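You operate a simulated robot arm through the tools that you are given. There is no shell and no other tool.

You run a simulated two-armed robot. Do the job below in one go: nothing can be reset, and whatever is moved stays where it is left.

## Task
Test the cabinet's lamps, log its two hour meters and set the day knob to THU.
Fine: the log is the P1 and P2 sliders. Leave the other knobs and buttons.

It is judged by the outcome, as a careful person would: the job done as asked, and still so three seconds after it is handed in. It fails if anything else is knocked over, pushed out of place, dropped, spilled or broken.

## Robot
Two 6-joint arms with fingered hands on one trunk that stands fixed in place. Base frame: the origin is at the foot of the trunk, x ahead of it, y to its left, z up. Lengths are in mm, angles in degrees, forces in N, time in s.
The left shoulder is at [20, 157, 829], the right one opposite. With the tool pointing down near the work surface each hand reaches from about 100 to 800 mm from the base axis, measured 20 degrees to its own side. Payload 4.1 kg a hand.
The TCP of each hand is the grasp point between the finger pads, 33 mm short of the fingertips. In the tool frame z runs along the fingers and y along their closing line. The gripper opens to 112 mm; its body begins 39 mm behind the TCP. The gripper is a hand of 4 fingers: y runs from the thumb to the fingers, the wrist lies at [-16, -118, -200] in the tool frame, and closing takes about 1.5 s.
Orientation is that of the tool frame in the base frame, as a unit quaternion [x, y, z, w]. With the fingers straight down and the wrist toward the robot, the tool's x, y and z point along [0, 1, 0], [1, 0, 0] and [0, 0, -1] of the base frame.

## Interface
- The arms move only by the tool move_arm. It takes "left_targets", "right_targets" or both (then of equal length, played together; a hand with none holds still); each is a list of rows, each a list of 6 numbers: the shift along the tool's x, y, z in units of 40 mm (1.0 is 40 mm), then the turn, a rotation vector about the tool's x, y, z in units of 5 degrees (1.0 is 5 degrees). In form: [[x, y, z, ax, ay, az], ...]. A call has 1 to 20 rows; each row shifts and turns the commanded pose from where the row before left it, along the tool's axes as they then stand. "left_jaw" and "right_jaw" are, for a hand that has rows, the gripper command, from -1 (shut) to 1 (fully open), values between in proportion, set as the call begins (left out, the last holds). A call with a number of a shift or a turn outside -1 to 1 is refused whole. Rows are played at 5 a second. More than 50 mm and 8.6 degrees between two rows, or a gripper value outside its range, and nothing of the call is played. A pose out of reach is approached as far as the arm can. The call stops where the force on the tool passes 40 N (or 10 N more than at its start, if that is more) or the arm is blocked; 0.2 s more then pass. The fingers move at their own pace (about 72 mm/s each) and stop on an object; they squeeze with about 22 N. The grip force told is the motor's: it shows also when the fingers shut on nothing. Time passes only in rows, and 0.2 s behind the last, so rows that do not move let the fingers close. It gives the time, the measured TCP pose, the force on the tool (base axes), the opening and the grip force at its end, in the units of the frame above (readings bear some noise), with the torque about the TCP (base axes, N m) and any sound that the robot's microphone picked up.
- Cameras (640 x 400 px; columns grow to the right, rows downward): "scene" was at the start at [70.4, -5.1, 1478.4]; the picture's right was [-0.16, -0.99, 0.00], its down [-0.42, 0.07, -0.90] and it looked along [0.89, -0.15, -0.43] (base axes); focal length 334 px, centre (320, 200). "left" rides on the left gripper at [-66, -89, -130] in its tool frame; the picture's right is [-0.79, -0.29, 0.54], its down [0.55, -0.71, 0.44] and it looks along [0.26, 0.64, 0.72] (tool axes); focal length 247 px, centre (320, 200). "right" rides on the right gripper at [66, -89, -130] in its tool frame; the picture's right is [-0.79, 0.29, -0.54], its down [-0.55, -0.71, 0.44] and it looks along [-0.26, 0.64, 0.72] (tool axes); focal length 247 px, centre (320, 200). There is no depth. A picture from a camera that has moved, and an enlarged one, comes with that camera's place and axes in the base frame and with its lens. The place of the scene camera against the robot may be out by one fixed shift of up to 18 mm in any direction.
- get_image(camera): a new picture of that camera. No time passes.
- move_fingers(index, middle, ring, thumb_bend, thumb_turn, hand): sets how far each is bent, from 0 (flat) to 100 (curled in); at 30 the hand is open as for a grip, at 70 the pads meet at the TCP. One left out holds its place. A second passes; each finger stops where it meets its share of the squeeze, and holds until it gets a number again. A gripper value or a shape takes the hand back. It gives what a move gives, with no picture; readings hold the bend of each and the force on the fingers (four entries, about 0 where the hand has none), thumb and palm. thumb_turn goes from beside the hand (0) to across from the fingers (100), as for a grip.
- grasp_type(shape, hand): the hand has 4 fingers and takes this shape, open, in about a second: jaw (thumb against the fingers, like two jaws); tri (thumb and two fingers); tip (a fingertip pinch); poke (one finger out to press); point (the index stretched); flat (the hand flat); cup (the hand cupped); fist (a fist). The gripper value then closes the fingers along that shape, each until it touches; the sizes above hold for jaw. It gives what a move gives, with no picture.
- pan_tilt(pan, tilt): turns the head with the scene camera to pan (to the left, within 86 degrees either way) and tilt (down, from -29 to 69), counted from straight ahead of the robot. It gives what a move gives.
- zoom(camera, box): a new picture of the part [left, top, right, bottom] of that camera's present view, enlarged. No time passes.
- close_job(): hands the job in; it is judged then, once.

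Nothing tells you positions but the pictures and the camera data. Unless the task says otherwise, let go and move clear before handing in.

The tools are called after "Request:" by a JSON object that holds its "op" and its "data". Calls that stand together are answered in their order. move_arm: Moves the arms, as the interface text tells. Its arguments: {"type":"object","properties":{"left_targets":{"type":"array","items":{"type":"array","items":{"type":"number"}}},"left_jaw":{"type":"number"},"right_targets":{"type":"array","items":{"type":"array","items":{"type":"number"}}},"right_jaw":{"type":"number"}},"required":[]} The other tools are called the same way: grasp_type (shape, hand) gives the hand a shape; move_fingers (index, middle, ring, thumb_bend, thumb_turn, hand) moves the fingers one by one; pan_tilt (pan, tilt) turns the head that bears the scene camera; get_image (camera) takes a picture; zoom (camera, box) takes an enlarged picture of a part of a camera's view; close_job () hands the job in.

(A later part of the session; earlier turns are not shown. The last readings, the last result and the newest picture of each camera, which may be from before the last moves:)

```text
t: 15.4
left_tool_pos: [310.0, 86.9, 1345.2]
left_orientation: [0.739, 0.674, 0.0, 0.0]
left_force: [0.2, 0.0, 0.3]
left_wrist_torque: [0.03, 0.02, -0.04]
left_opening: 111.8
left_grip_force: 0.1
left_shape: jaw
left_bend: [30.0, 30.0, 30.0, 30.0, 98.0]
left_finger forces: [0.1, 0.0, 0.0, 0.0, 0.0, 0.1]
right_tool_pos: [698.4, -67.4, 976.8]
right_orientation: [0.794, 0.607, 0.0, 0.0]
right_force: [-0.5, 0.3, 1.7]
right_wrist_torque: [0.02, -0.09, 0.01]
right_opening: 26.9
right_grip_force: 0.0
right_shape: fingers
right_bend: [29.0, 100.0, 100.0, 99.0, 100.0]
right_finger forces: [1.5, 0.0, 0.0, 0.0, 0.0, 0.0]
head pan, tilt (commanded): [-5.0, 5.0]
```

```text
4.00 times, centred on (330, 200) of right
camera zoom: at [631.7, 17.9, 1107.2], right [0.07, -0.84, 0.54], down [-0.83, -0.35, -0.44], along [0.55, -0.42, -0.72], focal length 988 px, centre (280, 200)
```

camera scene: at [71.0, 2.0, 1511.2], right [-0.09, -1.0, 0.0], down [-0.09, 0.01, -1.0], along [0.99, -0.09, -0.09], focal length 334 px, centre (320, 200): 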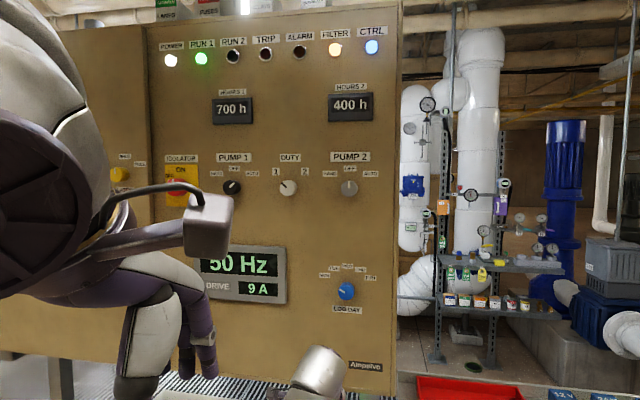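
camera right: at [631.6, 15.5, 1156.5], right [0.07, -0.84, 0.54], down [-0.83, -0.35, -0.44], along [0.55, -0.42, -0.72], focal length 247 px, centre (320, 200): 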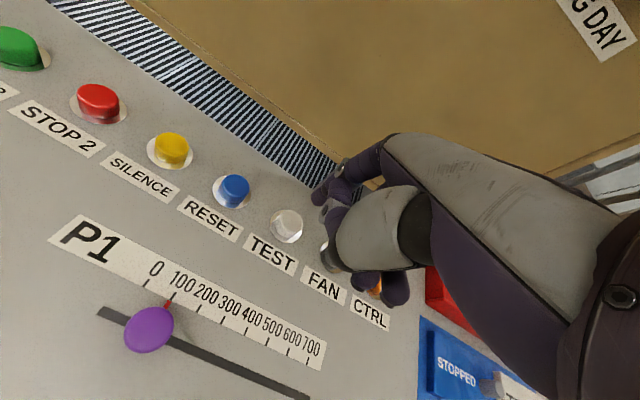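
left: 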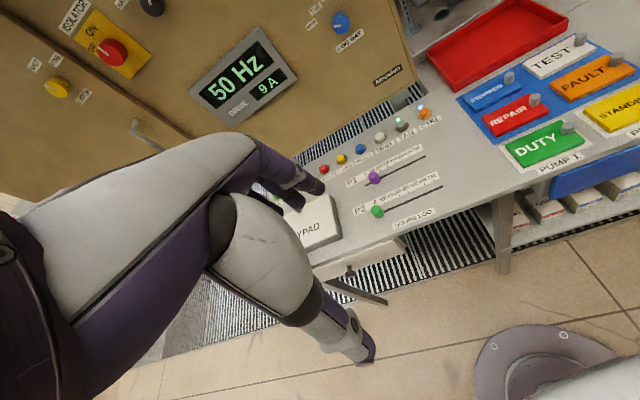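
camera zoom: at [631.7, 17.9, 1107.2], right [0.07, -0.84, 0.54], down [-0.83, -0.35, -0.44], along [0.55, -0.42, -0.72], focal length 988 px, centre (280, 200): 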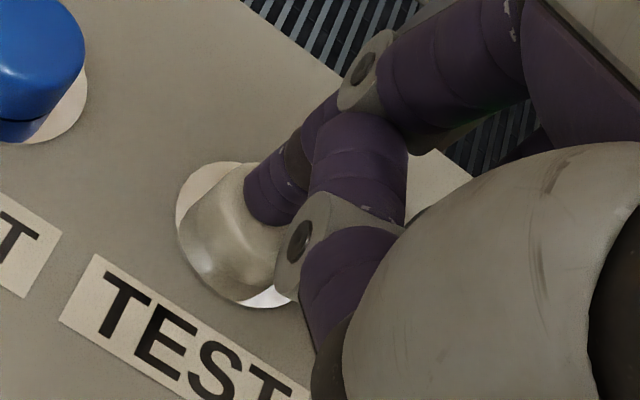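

Contact with TEST at light force. I'll press further a couple of millimetres at a time and watch the lamps.

Request:
{"op": "move_arm", "data": {"right_targets": [[0, 0, 0.05, 0, 0, 0], [0, 0, 0.05, 0, 0, 0]]}}

Request:
{"op": "zoom", "data": {"camera": "scene", "box": [140, 20, 400, 160]}}

Request:
{"op": "zoom", "data": {"camera": "right", "box": [260, 150, 400, 250]}}

```text
t: 16.0
left_tool_pos: [309.4, 86.5, 1345.7]
left_orientation: [0.739, 0.674, -0.001, 0.001]
left_force: [0.9, -0.7, 0.4]
left_wrist_torque: [-0.03, 0.0, -0.03]
left_opening: 111.4
left_grip_force: 0.1
left_shape: jaw
left_bend: [30.0, 30.0, 30.0, 30.0, 98.0]
left_finger forces: [0.0, 0.0, 0.0, 0.1, 0.0, 0.0]
right_tool_pos: [700.6, -68.0, 973.8]
right_orientation: [0.794, 0.607, 0.0, 0.001]
right_force: [0.1, 0.7, 3.8]
right_wrist_torque: [0.02, -0.18, 0.04]
right_opening: 26.7
right_grip_force: 1.2
right_shape: fingers
right_bend: [29.0, 100.0, 100.0, 99.0, 100.0]
right_finger forces: [3.5, 0.0, 0.1, 0.0, 0.0, 0.0]
head pan, tilt (commanded): [-5.0, 5.0]
heard: click
```

```text
2.46 times, centred on (270, 90) of scene
camera zoom: at [71.0, 2.0, 1511.2], right [-0.09, -1.0, 0.0], down [-0.09, 0.01, -1.0], along [0.99, -0.09, -0.09], focal length 822 px, centre (443, 471)
```

zoom: 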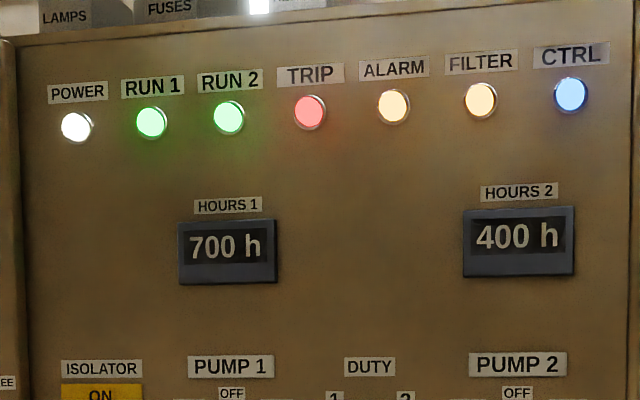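

```text
4.00 times, centred on (330, 200) of right
camera zoom: at [631.7, 17.8, 1103.9], right [0.07, -0.84, 0.54], down [-0.83, -0.35, -0.44], along [0.55, -0.42, -0.72], focal length 988 px, centre (280, 200)
```

zoom: 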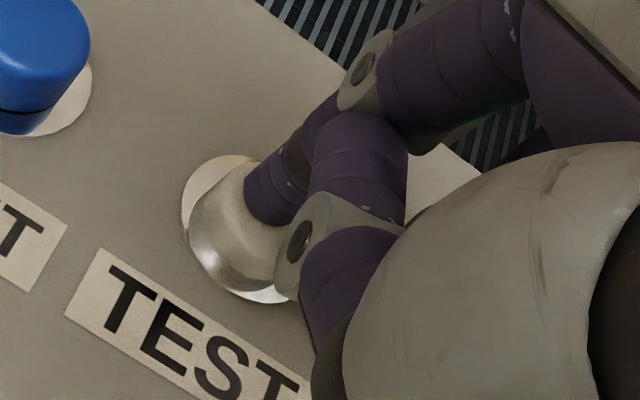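

Click heard and all seven lamps light. I'll hold for about two seconds, then lift off and check the lamps return to normal.

Request:
{"op": "move_arm", "data": {"right_targets": [[0, 0, 0.03, 0, 0, 0], [0, 0, 0, 0, 0, 0], [0, 0, 0, 0, 0, 0], [0, 0, 0, 0, 0, 0], [0, 0, 0, 0, 0, 0], [0, 0, 0, 0, 0, 0], [0, 0, 0, 0, 0, 0], [0, 0, 0, 0, 0, 0], [0, 0, 0, 0, 0, 0], [0, 0, 0, 0, 0, 0]]}}

Request:
{"op": "zoom", "data": {"camera": "scene", "box": [140, 20, 400, 160]}}

Request:
{"op": "move_arm", "data": {"right_targets": [[0, 0, -0.5, 0, 0, 0], [0, 0, -0.8, 0, 0, 0], [0, 0, -0.8, 0, 0, 0]]}}

Request:
{"op": "zoom", "data": {"camera": "scene", "box": [140, 20, 400, 160]}}

Request:
{"op": "get_image", "data": {"camera": "right"}}

```text
t: 18.2
left_tool_pos: [308.1, 87.4, 1345.0]
left_orientation: [0.739, 0.674, 0.0, 0.0]
left_force: [0.2, 0.3, 0.2]
left_wrist_torque: [-0.02, 0.03, -0.01]
left_opening: 111.4
left_grip_force: 0.1
left_shape: jaw
left_bend: [30.0, 30.0, 30.0, 30.0, 98.0]
left_finger forces: [0.0, 0.0, 0.0, 0.1, 0.0, 0.0]
right_tool_pos: [700.4, -69.3, 972.5]
right_orientation: [0.794, 0.607, -0.001, 0.0]
right_force: [-0.3, 0.8, 9.7]
right_wrist_torque: [-0.03, -0.57, 0.03]
right_opening: 26.7
right_grip_force: 5.7
right_shape: fingers
right_bend: [29.0, 100.0, 100.0, 99.0, 100.0]
right_finger forces: [10.4, 0.0, 0.0, 0.0, 0.0, 0.0]
head pan, tilt (commanded): [-5.0, 5.0]
```

```text
2.46 times, centred on (270, 90) of scene
camera zoom: at [70.7, 2.1, 1511.2], right [-0.09, -1.0, 0.0], down [-0.09, 0.01, -1.0], along [0.99, -0.09, -0.09], focal length 822 px, centre (443, 471)
```

zoom: 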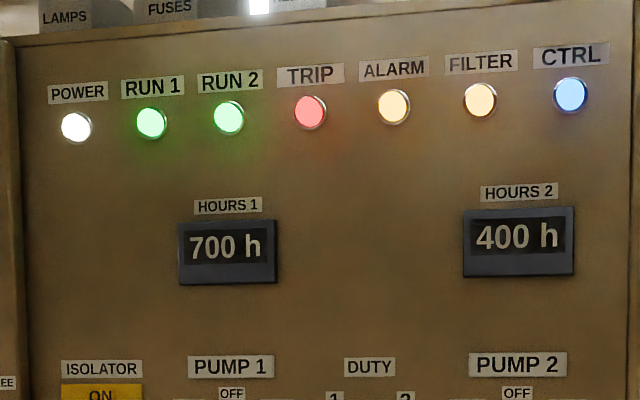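

```text
t: 19.0
left_tool_pos: [308.3, 86.5, 1344.7]
left_orientation: [0.739, 0.674, 0.001, 0.001]
left_force: [0.6, 0.0, -0.3]
left_wrist_torque: [0.02, 0.02, 0.03]
left_opening: 111.6
left_grip_force: 0.0
left_shape: jaw
left_bend: [30.0, 30.0, 30.0, 30.0, 98.0]
left_finger forces: [0.0, 0.0, 0.0, 0.0, 0.1, 0.0]
right_tool_pos: [700.2, -68.9, 1055.5]
right_orientation: [0.794, 0.607, 0.0, -0.001]
right_force: [0.5, 0.1, -0.6]
right_wrist_torque: [-0.01, 0.04, -0.04]
right_opening: 26.8
right_grip_force: 0.1
right_shape: fingers
right_bend: [29.0, 100.0, 100.0, 99.0, 100.0]
right_finger forces: [0.0, 0.1, 0.1, 0.1, 0.0, 0.1]
head pan, tilt (commanded): [-5.0, 5.0]
```

```text
2.46 times, centred on (270, 90) of scene
camera zoom: at [71.2, 1.9, 1511.2], right [-0.09, -1.0, 0.0], down [-0.09, 0.01, -1.0], along [0.99, -0.09, -0.09], focal length 822 px, centre (443, 471)
```

zoom: 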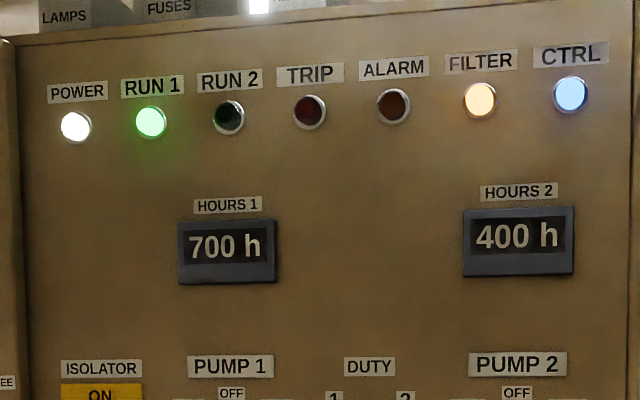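

```text
taken
camera right: at [631.8, 17.6, 1186.3], right [0.07, -0.84, 0.54], down [-0.83, -0.35, -0.43], along [0.55, -0.42, -0.72], focal length 247 px, centre (320, 200)
```

right: 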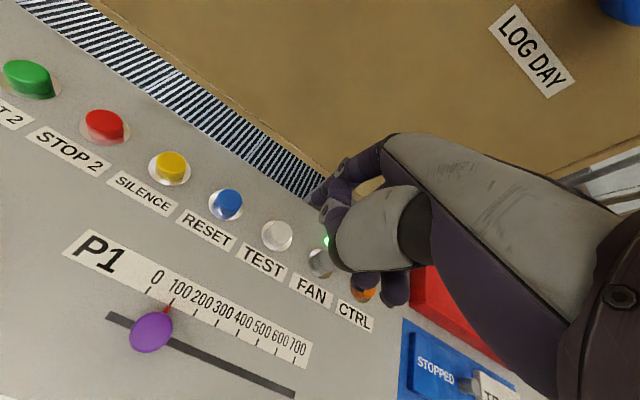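

Lamp test is done and the lamps are back to normal. Next is P1: the knob is near (643, 13), about at the 100 mark, with roughly 21 mm per 100. I'll bring the fingertip to its left side (high), and move the left arm a bit out of the way.

Request:
{"op": "move_arm", "data": {"right_targets": [[0.4455, -0.6565, 0.0, 0, 0, 0], [0.4455, -0.6565, 0.1, 0, 0, 0], [0.4455, -0.6565, 0.2, 0, 0, 0], [0.4455, -0.6565, 0.2, 0, 0, 0], [0.4455, -0.6565, 0.2, 0, 0, 0]], "left_targets": [[0.6, 0, 0, 0, 0, 0], [0.6, 0, 0, 0, 0, 0], [0.6, 0, 0, 0, 0, 0], [0.6, 0, 0, 0, 0, 0], [0.6, 0, 0, 0, 0, 0]]}}

Request:
{"op": "get_image", "data": {"camera": "right"}}

Request:
{"op": "pan_tilt", "data": {"pan": -5, "tilt": 40}}

Request:
{"op": "get_image", "data": {"camera": "scene"}}

```text
t: 20.2
left_tool_pos: [320.5, 205.9, 1344.5]
left_orientation: [0.74, 0.673, 0.0, 0.0]
left_force: [0.6, -0.4, 0.5]
left_wrist_torque: [0.02, 0.05, 0.02]
left_opening: 111.7
left_grip_force: 0.2
left_shape: jaw
left_bend: [30.0, 30.0, 30.0, 30.0, 98.0]
left_finger forces: [0.0, 0.0, 0.0, 0.0, 0.1, 0.1]
right_tool_pos: [596.7, 50.7, 1028.1]
right_orientation: [0.795, 0.607, 0.001, -0.001]
right_force: [-0.6, -0.2, 0.1]
right_wrist_torque: [0.05, -0.02, -0.01]
right_opening: 26.6
right_grip_force: 0.1
right_shape: fingers
right_bend: [29.0, 100.0, 100.0, 99.0, 100.0]
right_finger forces: [0.1, 0.0, 0.1, 0.0, 0.1, 0.0]
head pan, tilt (commanded): [-5.0, 5.0]
```

```text
taken
camera right: at [528.3, 137.8, 1158.6], right [0.07, -0.84, 0.54], down [-0.83, -0.34, -0.44], along [0.55, -0.42, -0.72], focal length 247 px, centre (320, 200)
```

right: 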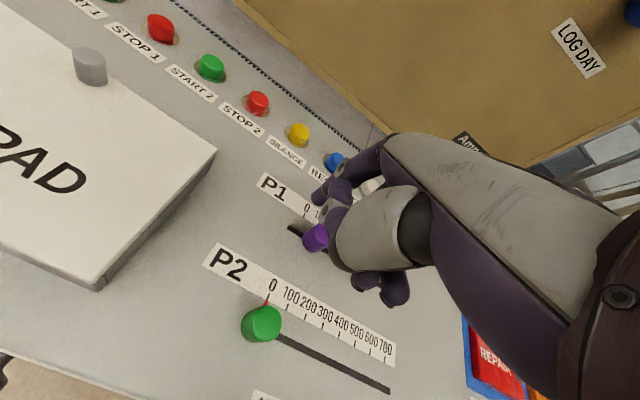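

```text
t: 21.2
left_tool_pos: [320.7, 205.9, 1344.7]
left_orientation: [0.739, 0.674, 0.0, 0.0]
left_force: [0.2, 0.1, 0.5]
left_wrist_torque: [0.02, -0.03, 0.01]
left_opening: 111.5
left_grip_force: 0.0
left_shape: jaw
left_bend: [30.0, 30.0, 30.0, 30.0, 98.0]
left_finger forces: [0.0, 0.1, 0.1, 0.0, 0.0, 0.1]
right_tool_pos: [595.2, 51.8, 1028.3]
right_orientation: [0.795, 0.606, -0.001, 0.0]
right_force: [1.2, -0.4, -0.2]
right_wrist_torque: [0.0, 0.0, 0.05]
right_opening: 26.6
right_grip_force: 0.1
right_shape: fingers
right_bend: [29.0, 100.0, 100.0, 99.0, 100.0]
right_finger forces: [0.0, 0.0, 0.1, 0.0, 0.0, 0.0]
head pan, tilt (commanded): [-5.0, 40.0]
```

```text
taken
camera scene: at [64.3, 2.6, 1455.5], right [-0.09, -1.0, 0.0], down [-0.64, 0.06, -0.77], along [0.76, -0.07, -0.64], focal length 334 px, centre (320, 200)
```

scene: 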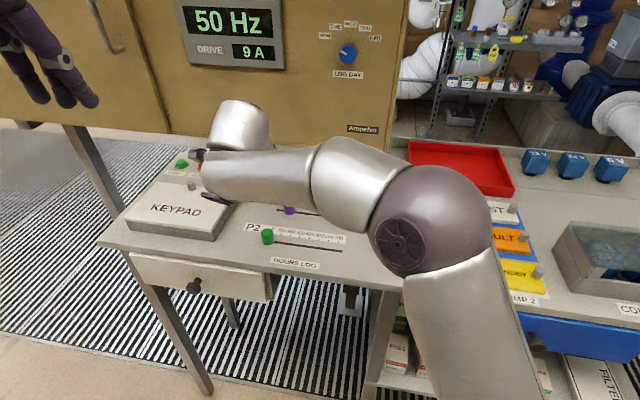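

Fingertip is about 36 mm left of the P1 knob at z≈995; the desk surface is near 929. I'll lower it to about 11 mm above the desk.

Request:
{"op": "move_arm", "data": {"right_targets": [[0, 0, 0.5, 0, 0, 0], [0, 0, 0.5, 0, 0, 0], [0, 0, 0.35, 0, 0, 0]]}}

Request:
{"op": "zoom", "data": {"camera": "right", "box": [220, 130, 420, 280]}}

Request:
{"op": "zoom", "data": {"camera": "scene", "box": [180, 130, 380, 280]}}

```text
t: 22.0
left_tool_pos: [321.1, 206.1, 1345.9]
left_orientation: [0.738, 0.674, 0.0, -0.001]
left_force: [-0.4, 0.2, 0.0]
left_wrist_torque: [0.0, -0.01, 0.0]
left_opening: 111.5
left_grip_force: 0.1
left_shape: jaw
left_bend: [30.0, 30.0, 30.0, 30.0, 98.0]
left_finger forces: [0.1, 0.1, 0.1, 0.1, 0.0, 0.2]
right_tool_pos: [596.4, 51.6, 973.0]
right_orientation: [0.795, 0.607, 0.0, -0.001]
right_force: [-0.5, -0.1, 0.7]
right_wrist_torque: [0.0, -0.01, 0.0]
right_opening: 26.7
right_grip_force: 0.0
right_shape: fingers
right_bend: [29.0, 100.0, 100.0, 99.0, 100.0]
right_finger forces: [0.0, 0.0, 0.1, 0.0, 0.0, 0.0]
head pan, tilt (commanded): [-5.0, 40.0]
```

```text
2.67 times, centred on (320, 205) of right
camera zoom: at [528.5, 137.9, 1104.4], right [0.07, -0.84, 0.54], down [-0.83, -0.35, -0.44], along [0.55, -0.42, -0.72], focal length 659 px, centre (320, 187)
```

zoom: 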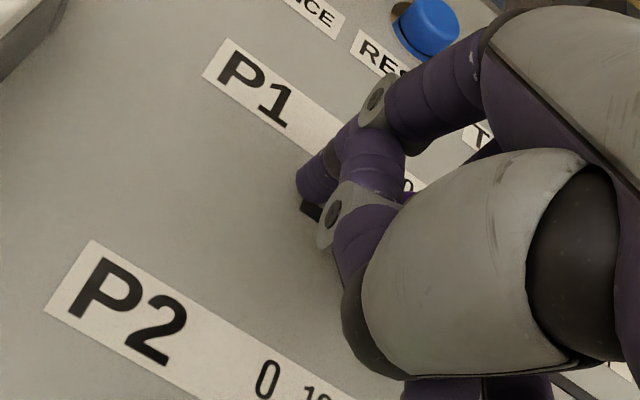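

```text
2.67 times, centred on (280, 205) of scene
camera zoom: at [64.2, 2.6, 1455.5], right [-0.09, -1.0, 0.0], down [-0.64, 0.06, -0.77], along [0.76, -0.07, -0.64], focal length 890 px, centre (427, 187)
```

zoom: 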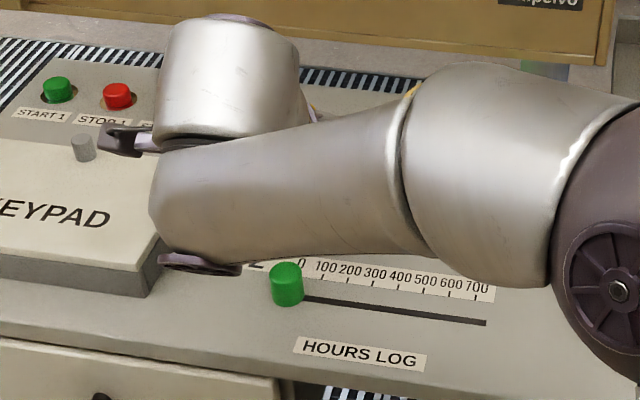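

The fingertip is beside the slot, left of the knob. I'll push right along the slot in small steps, watching the force.

Request:
{"op": "move_arm", "data": {"right_targets": [[-0.3, 0, 0, 0, 0, 0], [-0.3, 0, 0, 0, 0, 0], [-0.3, 0, 0, 0, 0, 0], [-0.3, 0, 0, 0, 0, 0]]}}

Request:
{"op": "get_image", "data": {"camera": "right"}}

Request:
{"op": "get_image", "data": {"camera": "scene"}}

```text
t: 23.0
left_tool_pos: [319.9, 205.8, 1344.0]
left_orientation: [0.739, 0.674, 0.001, 0.0]
left_force: [0.0, 0.0, 0.8]
left_wrist_torque: [-0.02, -0.02, -0.01]
left_opening: 111.6
left_grip_force: 0.0
left_shape: jaw
left_bend: [30.0, 30.0, 30.0, 30.0, 98.0]
left_finger forces: [0.1, 0.1, 0.0, 0.0, 0.0, 0.1]
right_tool_pos: [582.7, 6.2, 974.5]
right_orientation: [0.795, 0.607, 0.0, 0.0]
right_force: [-0.7, 0.4, -0.3]
right_wrist_torque: [0.01, -0.03, 0.02]
right_opening: 26.7
right_grip_force: 0.1
right_shape: fingers
right_bend: [29.0, 100.0, 100.0, 99.0, 100.0]
right_finger forces: [0.2, 0.0, 0.0, 0.1, 0.0, 0.0]
head pan, tilt (commanded): [-5.0, 40.0]
```

```text
taken
camera right: at [515.9, 91.7, 1104.1], right [0.07, -0.84, 0.54], down [-0.83, -0.35, -0.43], along [0.55, -0.42, -0.72], focal length 247 px, centre (320, 200)
```

right: 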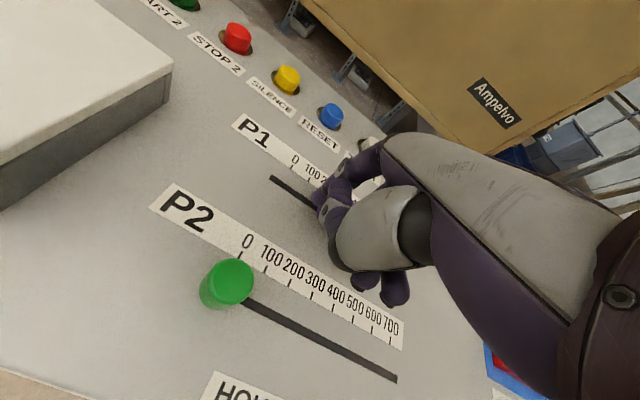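

```text
taken
camera scene: at [64.3, 2.8, 1455.4], right [-0.09, -1.0, 0.0], down [-0.64, 0.06, -0.77], along [0.76, -0.07, -0.64], focal length 334 px, centre (320, 200)
```

scene: 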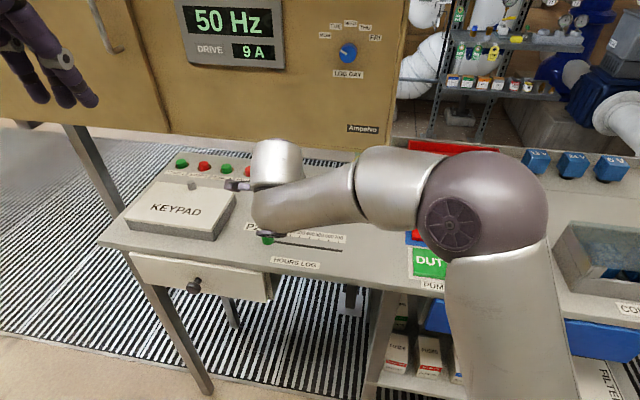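

The knob is moving with low force. I'll push about 65 mm more, then back off and check its position.

Request:
{"op": "move_arm", "data": {"right_targets": [[-0.325, 0, 0, 0, 0, 0], [-0.325, 0, 0, 0, 0, 0], [-0.325, 0, 0, 0, 0, 0], [-0.325, 0, 0, 0, 0, 0], [-0.325, 0, 0, 0, 0, 0]]}}

Request:
{"op": "move_arm", "data": {"right_targets": [[0.3, 0, 0, 0, 0, 0], [0.5, 0, 0, 0, 0, 0], [0.5, 0, -0.7, 0, 0, 0], [0.5, -0.5, -0.7, 0, 0, 0]]}}

Request:
{"op": "get_image", "data": {"camera": "right"}}

Request:
{"op": "get_image", "data": {"camera": "scene"}}

```text
t: 24.2
left_tool_pos: [321.1, 206.9, 1345.9]
left_orientation: [0.739, 0.673, 0.0, 0.0]
left_force: [0.2, 0.8, 0.2]
left_wrist_torque: [0.01, 0.01, -0.02]
left_opening: 111.6
left_grip_force: 0.1
left_shape: jaw
left_bend: [30.0, 30.0, 30.0, 30.0, 98.0]
left_finger forces: [0.0, 0.0, 0.1, 0.0, 0.0, 0.0]
right_tool_pos: [567.0, -57.1, 974.3]
right_orientation: [0.795, 0.607, 0.0, 0.0]
right_force: [0.1, 0.2, -0.9]
right_wrist_torque: [-0.04, -0.02, 0.01]
right_opening: 26.6
right_grip_force: 0.0
right_shape: fingers
right_bend: [29.0, 100.0, 100.0, 99.0, 100.0]
right_finger forces: [0.0, 0.0, 0.1, 0.0, 0.0, 0.0]
head pan, tilt (commanded): [-5.0, 40.0]
```

```text
t: 25.2
left_tool_pos: [320.6, 205.9, 1345.4]
left_orientation: [0.739, 0.674, 0.0, 0.0]
left_force: [0.1, 0.1, 0.3]
left_wrist_torque: [0.01, 0.01, 0.0]
left_opening: 111.4
left_grip_force: 0.0
left_shape: jaw
left_bend: [30.0, 30.0, 30.0, 30.0, 98.0]
left_finger forces: [0.0, 0.0, 0.1, 0.0, 0.0, 0.0]
right_tool_pos: [566.7, 18.4, 1029.7]
right_orientation: [0.795, 0.607, -0.001, 0.001]
right_force: [1.2, 0.5, -0.7]
right_wrist_torque: [0.03, 0.05, 0.03]
right_opening: 26.7
right_grip_force: 0.1
right_shape: fingers
right_bend: [29.0, 100.0, 100.0, 99.0, 100.0]
right_finger forces: [0.1, 0.0, 0.0, 0.0, 0.0, 0.0]
head pan, tilt (commanded): [-5.0, 40.0]
```

```text
taken
camera right: at [498.5, 104.3, 1160.8], right [0.07, -0.84, 0.54], down [-0.83, -0.35, -0.43], along [0.55, -0.42, -0.72], focal length 247 px, centre (320, 200)
```

right: 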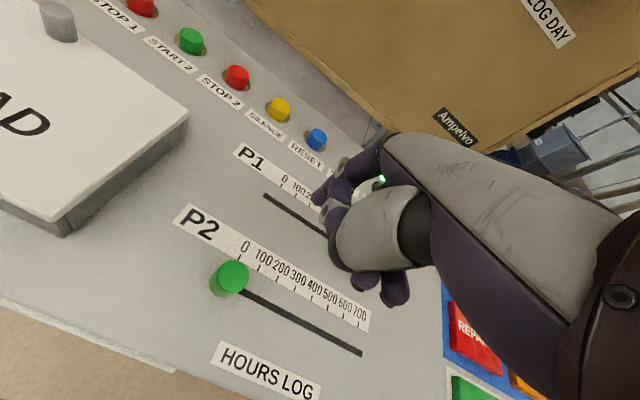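

```text
taken
camera scene: at [64.5, 2.3, 1455.4], right [-0.09, -1.0, 0.0], down [-0.64, 0.06, -0.77], along [0.76, -0.07, -0.64], focal length 334 px, centre (320, 200)
```

scene: 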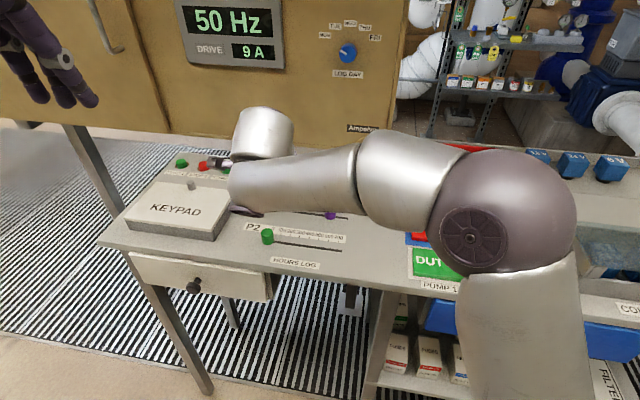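

The P1 knob has moved most of the way. Zooming in to see the pointer against the scale.

Request:
{"op": "zoom", "data": {"camera": "scene", "box": [240, 190, 370, 270]}}

Request:
{"op": "move_arm", "data": {"right_targets": [[0, -0.9, -0.6, 0, 0, 0], [0, -0.9, -0.6, 0, 0, 0], [0, -0.9, -0.6, 0, 0, 0]]}}

Request:
{"op": "get_image", "data": {"camera": "right"}}

Request:
{"op": "get_image", "data": {"camera": "scene"}}

```text
4.92 times, centred on (305, 230) of scene
camera zoom: at [64.5, 2.3, 1455.4], right [-0.09, -1.0, 0.0], down [-0.64, 0.06, -0.77], along [0.76, -0.07, -0.64], focal length 1644 px, centre (394, 52)
```

zoom: 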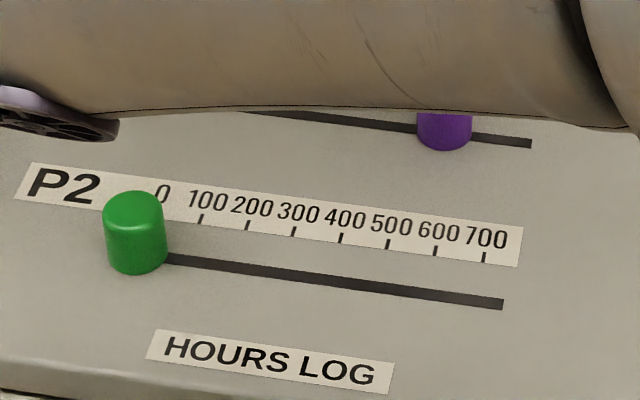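

```text
t: 26.0
left_tool_pos: [320.5, 205.0, 1344.1]
left_orientation: [0.739, 0.674, 0.0, 0.0]
left_force: [0.4, 0.3, -0.8]
left_wrist_torque: [0.02, 0.06, 0.0]
left_opening: 111.6
left_grip_force: 0.0
left_shape: jaw
left_bend: [30.0, 30.0, 30.0, 30.0, 98.0]
left_finger forces: [0.0, 0.1, 0.0, 0.1, 0.1, 0.1]
right_tool_pos: [461.6, 48.1, 1102.9]
right_orientation: [0.795, 0.607, 0.0, -0.001]
right_force: [0.3, 0.3, 0.4]
right_wrist_torque: [-0.01, -0.03, -0.02]
right_opening: 26.7
right_grip_force: 0.1
right_shape: fingers
right_bend: [29.0, 100.0, 100.0, 99.0, 100.0]
right_finger forces: [0.0, 0.0, 0.0, 0.0, 0.1, 0.0]
head pan, tilt (commanded): [-5.0, 40.0]
```

```text
taken
camera right: at [394.5, 133.7, 1231.7], right [0.07, -0.84, 0.54], down [-0.83, -0.35, -0.43], along [0.55, -0.42, -0.72], focal length 247 px, centre (320, 200)
```

right: 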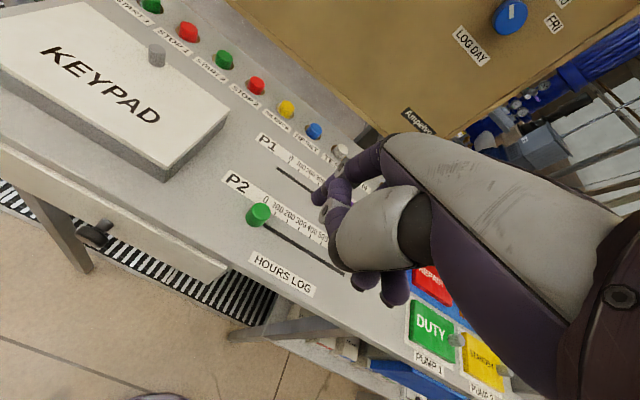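

```text
taken
camera scene: at [64.8, 2.6, 1455.4], right [-0.09, -1.0, 0.0], down [-0.64, 0.06, -0.77], along [0.76, -0.07, -0.64], focal length 334 px, centre (320, 200)
```

scene: 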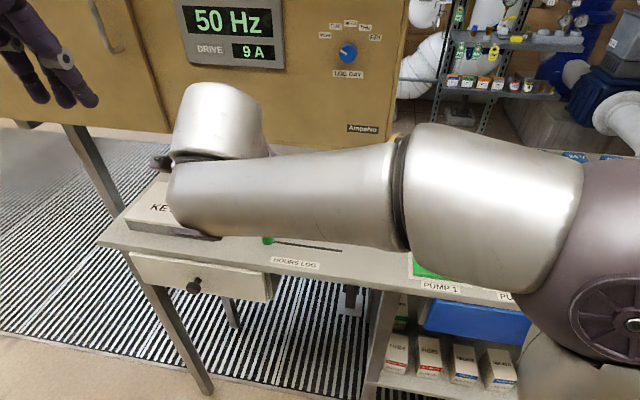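

The arm hides P1 from both these cameras; the left wrist camera should see the sliders.

Request:
{"op": "get_image", "data": {"camera": "left"}}

```text
taken
camera left: at [226.9, 148.5, 1474.9], right [-0.36, -0.76, -0.54], down [-0.66, 0.62, -0.44], along [0.66, 0.2, -0.72], focal length 247 px, centre (320, 200)
```

left: 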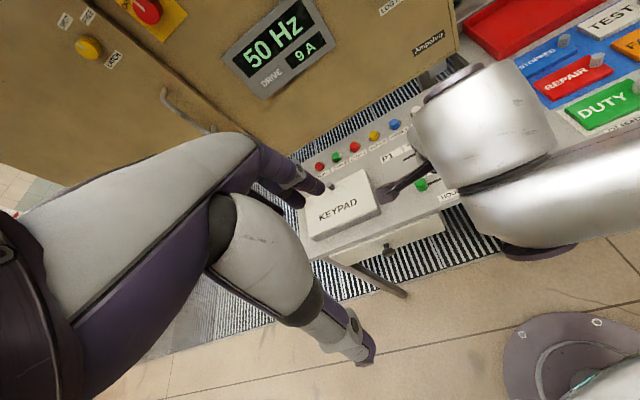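

Even that view is blocked by the right arm. I'll move the right hand up to the right, from where its own camera sees the whole P1 scale.

Request:
{"op": "move_arm", "data": {"right_targets": [[-0.4, 0.878, 0, 0, 0, 0], [-0.4, 0.878, 0, 0, 0, 0], [-0.4, 0.878, 0, 0, 0, 0], [-0.4, 0.878, 0, 0, 0, 0], [-0.4, 0.878, 0, 0, 0, 0], [-0.4, 0.878, 0, 0, 0, 0]]}}

Request:
{"op": "get_image", "data": {"camera": "right"}}

Request:
{"op": "zoom", "data": {"camera": "right", "box": [80, 200, 340, 400]}}

```text
t: 27.4
left_tool_pos: [319.8, 206.4, 1345.1]
left_orientation: [0.739, 0.674, 0.0, 0.0]
left_force: [-0.8, 0.8, -0.2]
left_wrist_torque: [-0.01, 0.0, 0.03]
left_opening: 111.7
left_grip_force: 0.0
left_shape: jaw
left_bend: [30.0, 30.0, 30.0, 30.0, 98.0]
left_finger forces: [0.1, 0.1, 0.0, 0.1, 0.0, 0.0]
right_tool_pos: [640.7, -100.6, 1101.0]
right_orientation: [0.795, 0.607, 0.0, 0.0]
right_force: [0.6, -0.6, 0.1]
right_wrist_torque: [0.04, -0.06, -0.02]
right_opening: 26.4
right_grip_force: 0.1
right_shape: fingers
right_bend: [29.0, 100.0, 100.0, 99.0, 100.0]
right_finger forces: [0.0, 0.0, 0.1, 0.0, 0.0, 0.0]
head pan, tilt (commanded): [-5.0, 40.0]
```

```text
taken
camera right: at [572.7, -15.2, 1232.3], right [0.07, -0.84, 0.54], down [-0.83, -0.35, -0.44], along [0.55, -0.42, -0.72], focal length 247 px, centre (320, 200)
```

right: 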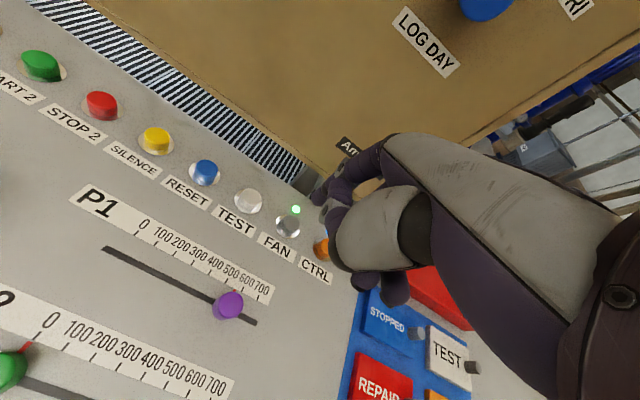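

```text
2.00 times, centred on (210, 300) of right
camera zoom: at [572.7, -15.2, 1232.3], right [0.07, -0.84, 0.54], down [-0.83, -0.35, -0.44], along [0.55, -0.42, -0.72], focal length 494 px, centre (540, 0)
```

zoom: 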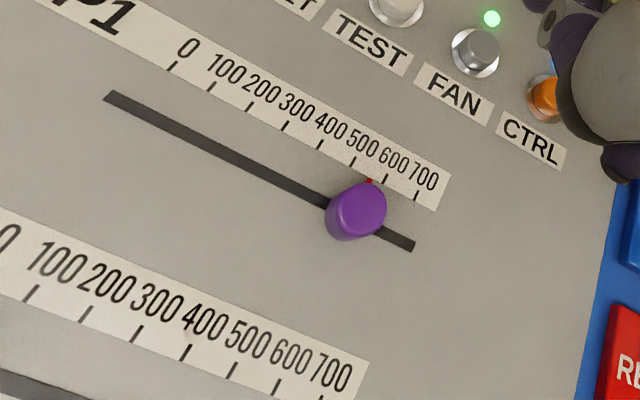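

The pointer reads about 560, so P1 needs roughly 30 mm more. I'll go back to its left side and push again.

Request:
{"op": "move_arm", "data": {"right_targets": [[0.354, -0.688, 0.425, 0, 0, 0], [0.354, -0.688, 0.425, 0, 0, 0], [0.354, -0.688, 0.425, 0, 0, 0], [0, 0, 0.9, 0, 0, 0], [0, 0, 0.95, 0, 0, 0]]}}

Request:
{"op": "get_image", "data": {"camera": "right"}}

Request:
{"op": "get_image", "data": {"camera": "scene"}}

```text
t: 28.6
left_tool_pos: [320.5, 205.2, 1345.0]
left_orientation: [0.739, 0.674, -0.001, 0.0]
left_force: [-0.8, 0.1, 0.3]
left_wrist_torque: [0.0, 0.02, 0.01]
left_opening: 111.3
left_grip_force: 0.2
left_shape: jaw
left_bend: [30.0, 30.0, 30.0, 30.0, 98.0]
left_finger forces: [0.0, 0.1, 0.0, 0.0, 0.0, 0.1]
right_tool_pos: [570.6, -39.7, 976.7]
right_orientation: [0.795, 0.607, 0.0, 0.0]
right_force: [0.2, 0.0, 0.4]
right_wrist_torque: [0.02, -0.02, 0.01]
right_opening: 26.6
right_grip_force: 0.0
right_shape: fingers
right_bend: [29.0, 100.0, 100.0, 99.0, 100.0]
right_finger forces: [0.0, 0.0, 0.0, 0.0, 0.0, 0.0]
head pan, tilt (commanded): [-5.0, 40.0]
```

```text
taken
camera right: at [503.1, 47.3, 1107.9], right [0.07, -0.84, 0.54], down [-0.83, -0.35, -0.44], along [0.55, -0.42, -0.72], focal length 247 px, centre (320, 200)
```

right: 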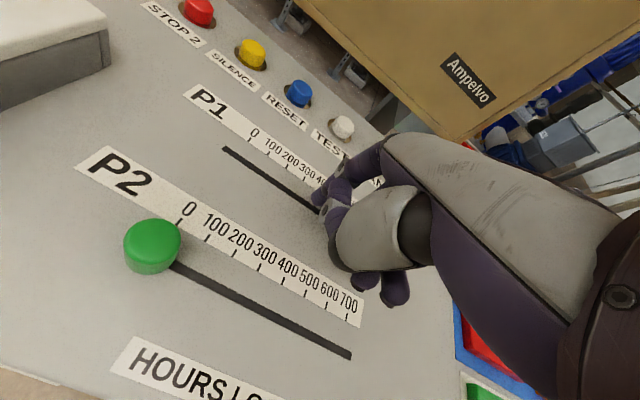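

```text
taken
camera scene: at [64.1, 2.6, 1455.5], right [-0.09, -1.0, 0.0], down [-0.64, 0.06, -0.77], along [0.76, -0.07, -0.64], focal length 334 px, centre (320, 200)
```

scene: 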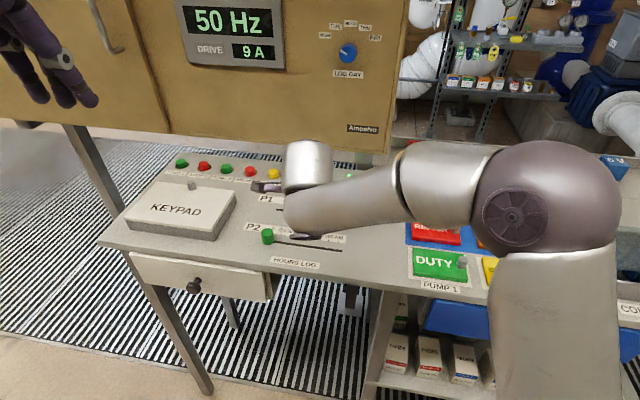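

Positioned left of P1 again. Pushing about 46 mm (≈29 mm after contact), then backing away to inspect.

Request:
{"op": "move_arm", "data": {"right_targets": [[-0.4, 0, 0, 0, 0, 0], [-0.4, 0, 0, 0, 0, 0], [-0.25, 0, 0, 0, 0, 0], [-0.1, 0, 0, 0, 0, 0], [0, 0, 0, 0, 0, 0]]}}

Request:
{"op": "move_arm", "data": {"right_targets": [[0.3, 0, 0, 0, 0, 0], [0.3, 0, 0, 0, 0, 0], [0, 0, -0.9, 0, 0, 0], [0, 0, -0.9, 0, 0, 0], [-0.5, 0.7, -0.5, 0, 0, 0], [-0.5, 0.7, -0.5, 0, 0, 0], [-0.4, 0.7, -0.3, 0, 0, 0]]}}

Request:
{"op": "get_image", "data": {"camera": "right"}}

Request:
{"op": "zoom", "data": {"camera": "right", "box": [80, 200, 340, 400]}}

```text
t: 29.8
left_tool_pos: [320.3, 204.5, 1345.3]
left_orientation: [0.739, 0.674, 0.001, 0.0]
left_force: [-1.0, -0.2, 0.4]
left_wrist_torque: [0.01, -0.03, -0.01]
left_opening: 111.7
left_grip_force: 0.2
left_shape: jaw
left_bend: [30.0, 30.0, 30.0, 30.0, 98.0]
left_finger forces: [0.1, 0.0, 0.0, 0.0, 0.0, 0.0]
right_tool_pos: [559.0, -83.2, 977.0]
right_orientation: [0.794, 0.608, 0.001, 0.0]
right_force: [0.7, 0.1, -0.8]
right_wrist_torque: [0.0, 0.02, -0.01]
right_opening: 26.9
right_grip_force: 0.0
right_shape: fingers
right_bend: [29.0, 100.0, 100.0, 99.0, 100.0]
right_finger forces: [0.0, 0.0, 0.1, 0.1, 0.1, 0.0]
head pan, tilt (commanded): [-5.0, 40.0]
```

```text
t: 31.4
left_tool_pos: [320.7, 206.4, 1345.6]
left_orientation: [0.739, 0.674, 0.0, 0.0]
left_force: [-1.0, -0.5, -0.6]
left_wrist_torque: [-0.06, -0.01, -0.02]
left_opening: 111.7
left_grip_force: 0.1
left_shape: jaw
left_bend: [30.0, 30.0, 30.0, 30.0, 98.0]
left_finger forces: [0.0, 0.0, 0.0, 0.0, 0.0, 0.1]
right_tool_pos: [631.3, -136.6, 1100.6]
right_orientation: [0.794, 0.607, 0.0, 0.0]
right_force: [-0.1, -0.3, 0.0]
right_wrist_torque: [-0.04, 0.01, 0.0]
right_opening: 26.7
right_grip_force: 0.0
right_shape: fingers
right_bend: [29.0, 100.0, 100.0, 99.0, 100.0]
right_finger forces: [0.1, 0.0, 0.1, 0.0, 0.0, 0.1]
head pan, tilt (commanded): [-5.0, 40.0]
```

```text
taken
camera right: at [564.2, -50.3, 1231.6], right [0.07, -0.84, 0.54], down [-0.83, -0.35, -0.43], along [0.55, -0.42, -0.72], focal length 247 px, centre (320, 200)
```

right: 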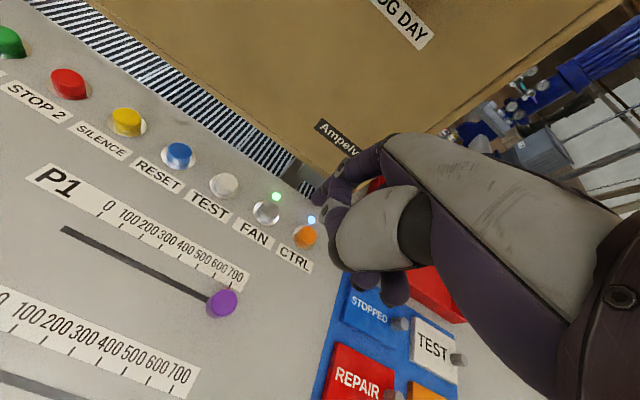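

```text
2.00 times, centred on (210, 300) of right
camera zoom: at [564.2, -50.3, 1231.6], right [0.07, -0.84, 0.54], down [-0.83, -0.35, -0.43], along [0.55, -0.42, -0.72], focal length 494 px, centre (540, 0)
```

zoom: 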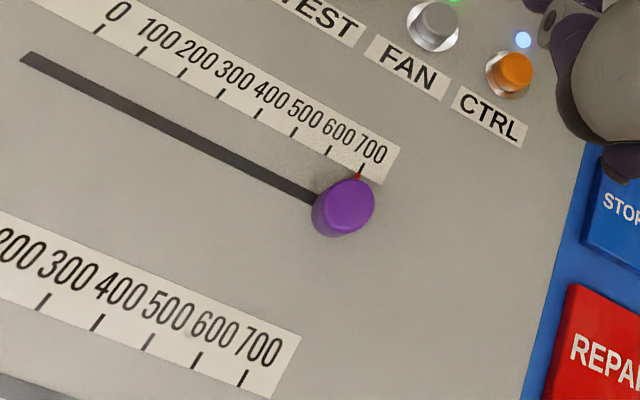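

The pointer looks to be right at 700. Zooming closer to confirm.

Request:
{"op": "zoom", "data": {"camera": "right", "box": [200, 250, 280, 330]}}

```text
5.00 times, centred on (240, 290) of right
camera zoom: at [564.2, -50.3, 1231.6], right [0.07, -0.84, 0.54], down [-0.83, -0.35, -0.43], along [0.55, -0.42, -0.72], focal length 1235 px, centre (720, -250)
```

zoom: 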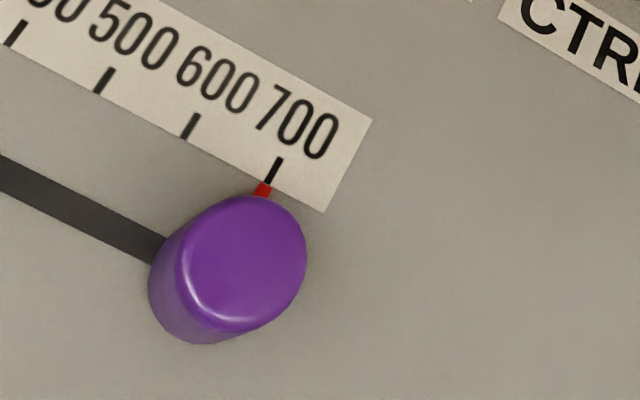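

P1 reads 700. Next P2: its knob is near (552, 59) at 0, so I'll bring the fingertip to its left, at about (563, 98), first high and then down.

Request:
{"op": "move_arm", "data": {"right_targets": [[0.706, -0.652, 0.214, 0, 0, 0], [0.706, -0.652, 0.214, 0, 0, 0], [0.706, -0.652, 0.214, 0, 0, 0], [0.706, -0.652, 0.214, 0, 0, 0], [0.706, -0.652, 0.214, 0, 0, 0], [0.706, -0.652, 0.214, 0, 0, 0], [0.706, -0.652, 0.214, 0, 0, 0]]}}

Request:
{"op": "get_image", "data": {"camera": "right"}}

Request:
{"op": "get_image", "data": {"camera": "scene"}}

```text
t: 33.0
left_tool_pos: [320.3, 205.4, 1344.9]
left_orientation: [0.739, 0.674, 0.0, 0.0]
left_force: [0.6, -0.4, -0.1]
left_wrist_torque: [0.07, 0.01, -0.02]
left_opening: 111.7
left_grip_force: 0.1
left_shape: jaw
left_bend: [30.0, 30.0, 30.0, 30.0, 98.0]
left_finger forces: [0.0, 0.1, 0.1, 0.0, 0.0, 0.0]
right_tool_pos: [508.3, 102.5, 1040.5]
right_orientation: [0.795, 0.606, 0.001, -0.001]
right_force: [0.4, -0.2, 0.8]
right_wrist_torque: [0.03, 0.02, 0.01]
right_opening: 26.8
right_grip_force: 0.0
right_shape: fingers
right_bend: [29.0, 100.0, 100.0, 99.0, 100.0]
right_finger forces: [0.0, 0.0, 0.0, 0.1, 0.0, 0.1]
head pan, tilt (commanded): [-5.0, 40.0]
```

```text
taken
camera right: at [440.2, 188.6, 1170.8], right [0.07, -0.84, 0.54], down [-0.83, -0.34, -0.44], along [0.55, -0.42, -0.72], focal length 247 px, centre (320, 200)
```

right: 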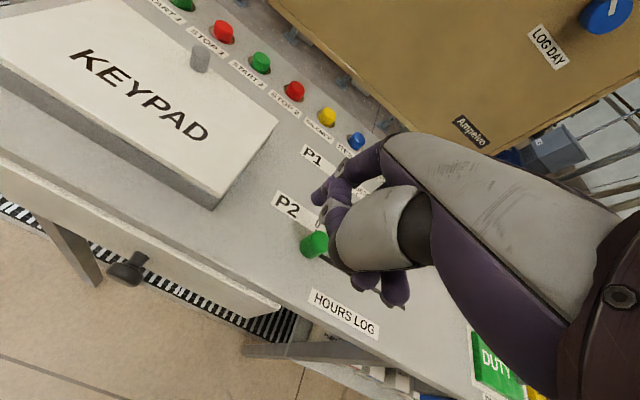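

```text
taken
camera scene: at [64.4, 2.2, 1455.4], right [-0.09, -1.0, 0.0], down [-0.64, 0.06, -0.77], along [0.76, -0.07, -0.64], focal length 334 px, centre (320, 200)
```

scene: 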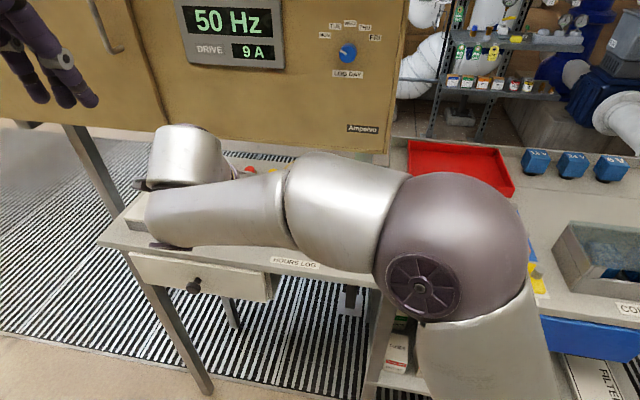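

The fingertip is left of the P2 knob with clearance to the keypad cover. Lowering to the desk level now.

Request:
{"op": "move_arm", "data": {"right_targets": [[0, 0, 0.6, 0, 0, 0], [0, 0, 0.6, 0, 0, 0], [0, 0, 0.4, 0, 0, 0]]}}

Request:
{"op": "zoom", "data": {"camera": "right", "box": [220, 130, 420, 280]}}

```text
t: 33.8
left_tool_pos: [320.0, 205.9, 1345.2]
left_orientation: [0.739, 0.674, 0.0, 0.0]
left_force: [0.3, -0.8, -0.7]
left_wrist_torque: [-0.01, -0.02, -0.06]
left_opening: 111.4
left_grip_force: 0.1
left_shape: jaw
left_bend: [30.0, 30.0, 30.0, 30.0, 98.0]
left_finger forces: [0.0, 0.0, 0.1, 0.0, 0.0, 0.1]
right_tool_pos: [508.1, 100.7, 977.3]
right_orientation: [0.795, 0.606, 0.0, -0.001]
right_force: [1.2, -0.9, -0.2]
right_wrist_torque: [-0.03, -0.02, -0.01]
right_opening: 26.8
right_grip_force: 0.0
right_shape: fingers
right_bend: [29.0, 100.0, 100.0, 99.0, 100.0]
right_finger forces: [0.0, 0.0, 0.0, 0.1, 0.0, 0.1]
head pan, tilt (commanded): [-5.0, 40.0]
```

```text
2.67 times, centred on (320, 205) of right
camera zoom: at [440.3, 188.0, 1107.0], right [0.07, -0.84, 0.54], down [-0.83, -0.34, -0.44], along [0.55, -0.42, -0.72], focal length 659 px, centre (320, 187)
```

zoom: 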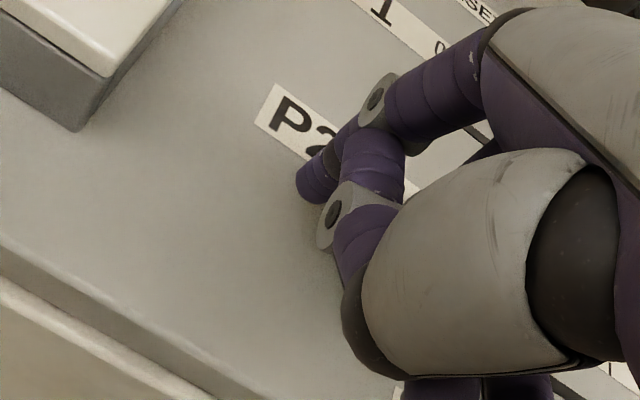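

Now pushing P2 right along its slot, stopping slightly short of 400 to check.

Request:
{"op": "move_arm", "data": {"right_targets": [[-0.3, 0, 0, 0, 0, 0], [-0.3, 0, 0, 0, 0, 0], [-0.3, 0, 0, 0, 0, 0], [-0.3, 0, 0, 0, 0, 0], [-0.3, 0, 0, 0, 0, 0], [-0.3, 0, 0, 0, 0, 0], [-0.3, 0, 0, 0, 0, 0], [-0.25, 0, 0, 0, 0, 0], [0, 0, 0, 0, 0, 0]]}}

Request:
{"op": "move_arm", "data": {"right_targets": [[0.3, 0, 0, 0, 0, 0], [0.3, 0, 0, 0, 0, 0], [0, 0, -0.9, 0, 0, 0], [0, 0, -0.9, 0, 0, 0], [-0.5, 0.7, -0.5, 0, 0, 0], [-0.5, 0.7, -0.5, 0, 0, 0], [-0.4, 0.7, -0.3, 0, 0, 0], [-0.4, 0.7, 0, 0, 0, 0]]}}

Request:
{"op": "get_image", "data": {"camera": "right"}}

Request:
{"op": "zoom", "data": {"camera": "right", "box": [80, 200, 340, 400]}}

```text
t: 35.8
left_tool_pos: [320.6, 204.9, 1345.4]
left_orientation: [0.739, 0.674, 0.0, 0.0]
left_force: [1.1, -0.1, 0.0]
left_wrist_torque: [-0.02, 0.02, 0.0]
left_opening: 111.7
left_grip_force: 0.0
left_shape: jaw
left_bend: [30.0, 30.0, 30.0, 30.0, 98.0]
left_finger forces: [0.0, 0.1, 0.0, 0.0, 0.0, 0.0]
right_tool_pos: [482.5, 11.3, 976.4]
right_orientation: [0.795, 0.607, 0.0, 0.0]
right_force: [0.5, -0.1, 0.2]
right_wrist_torque: [0.01, -0.02, 0.03]
right_opening: 26.9
right_grip_force: 0.0
right_shape: fingers
right_bend: [29.0, 100.0, 100.0, 99.0, 100.0]
right_finger forces: [0.1, 0.0, 0.0, 0.1, 0.0, 0.1]
head pan, tilt (commanded): [-5.0, 40.0]
```

```text
t: 37.6
left_tool_pos: [320.8, 205.8, 1344.4]
left_orientation: [0.739, 0.674, 0.0, 0.0]
left_force: [-0.6, 0.4, -0.4]
left_wrist_torque: [-0.01, -0.01, 0.03]
left_opening: 111.5
left_grip_force: 0.1
left_shape: jaw
left_bend: [30.0, 30.0, 30.0, 30.0, 98.0]
left_finger forces: [0.1, 0.0, 0.0, 0.0, 0.0, 0.0]
right_tool_pos: [577.7, -64.9, 1100.5]
right_orientation: [0.795, 0.607, 0.0, 0.0]
right_force: [-0.3, 0.4, -0.3]
right_wrist_torque: [0.02, -0.05, 0.01]
right_opening: 26.5
right_grip_force: 0.1
right_shape: fingers
right_bend: [29.0, 100.0, 100.0, 98.0, 100.0]
right_finger forces: [0.1, 0.1, 0.1, 0.0, 0.1, 0.0]
head pan, tilt (commanded): [-5.0, 40.0]
```

```text
taken
camera right: at [510.4, 21.4, 1231.2], right [0.07, -0.84, 0.54], down [-0.83, -0.35, -0.44], along [0.55, -0.42, -0.72], focal length 247 px, centre (320, 200)
```

right: 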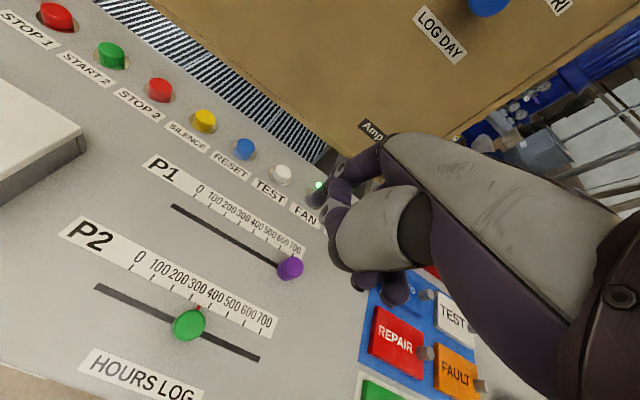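

```text
2.00 times, centred on (210, 300) of right
camera zoom: at [510.4, 21.4, 1231.2], right [0.07, -0.84, 0.54], down [-0.83, -0.35, -0.44], along [0.55, -0.42, -0.72], focal length 494 px, centre (540, 0)
```

zoom: 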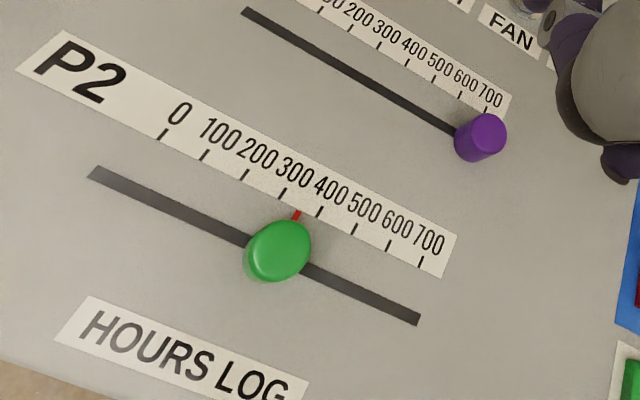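

P2's pointer is between 300 and 400. Zooming in to measure.

Request:
{"op": "zoom", "data": {"camera": "right", "box": [180, 270, 260, 350]}}

```text
5.00 times, centred on (220, 310) of right
camera zoom: at [510.4, 21.4, 1231.2], right [0.07, -0.84, 0.54], down [-0.83, -0.35, -0.44], along [0.55, -0.42, -0.72], focal length 1235 px, centre (820, -350)
```

zoom: 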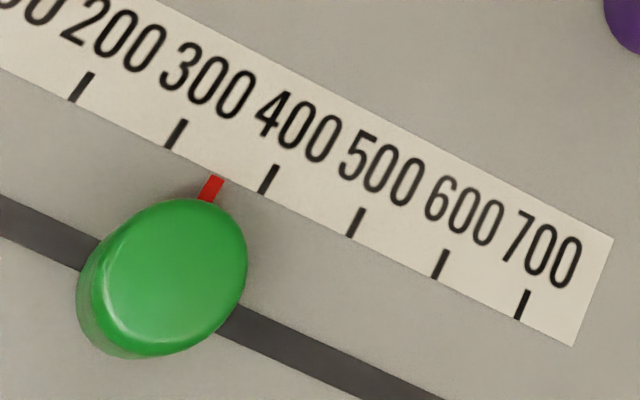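

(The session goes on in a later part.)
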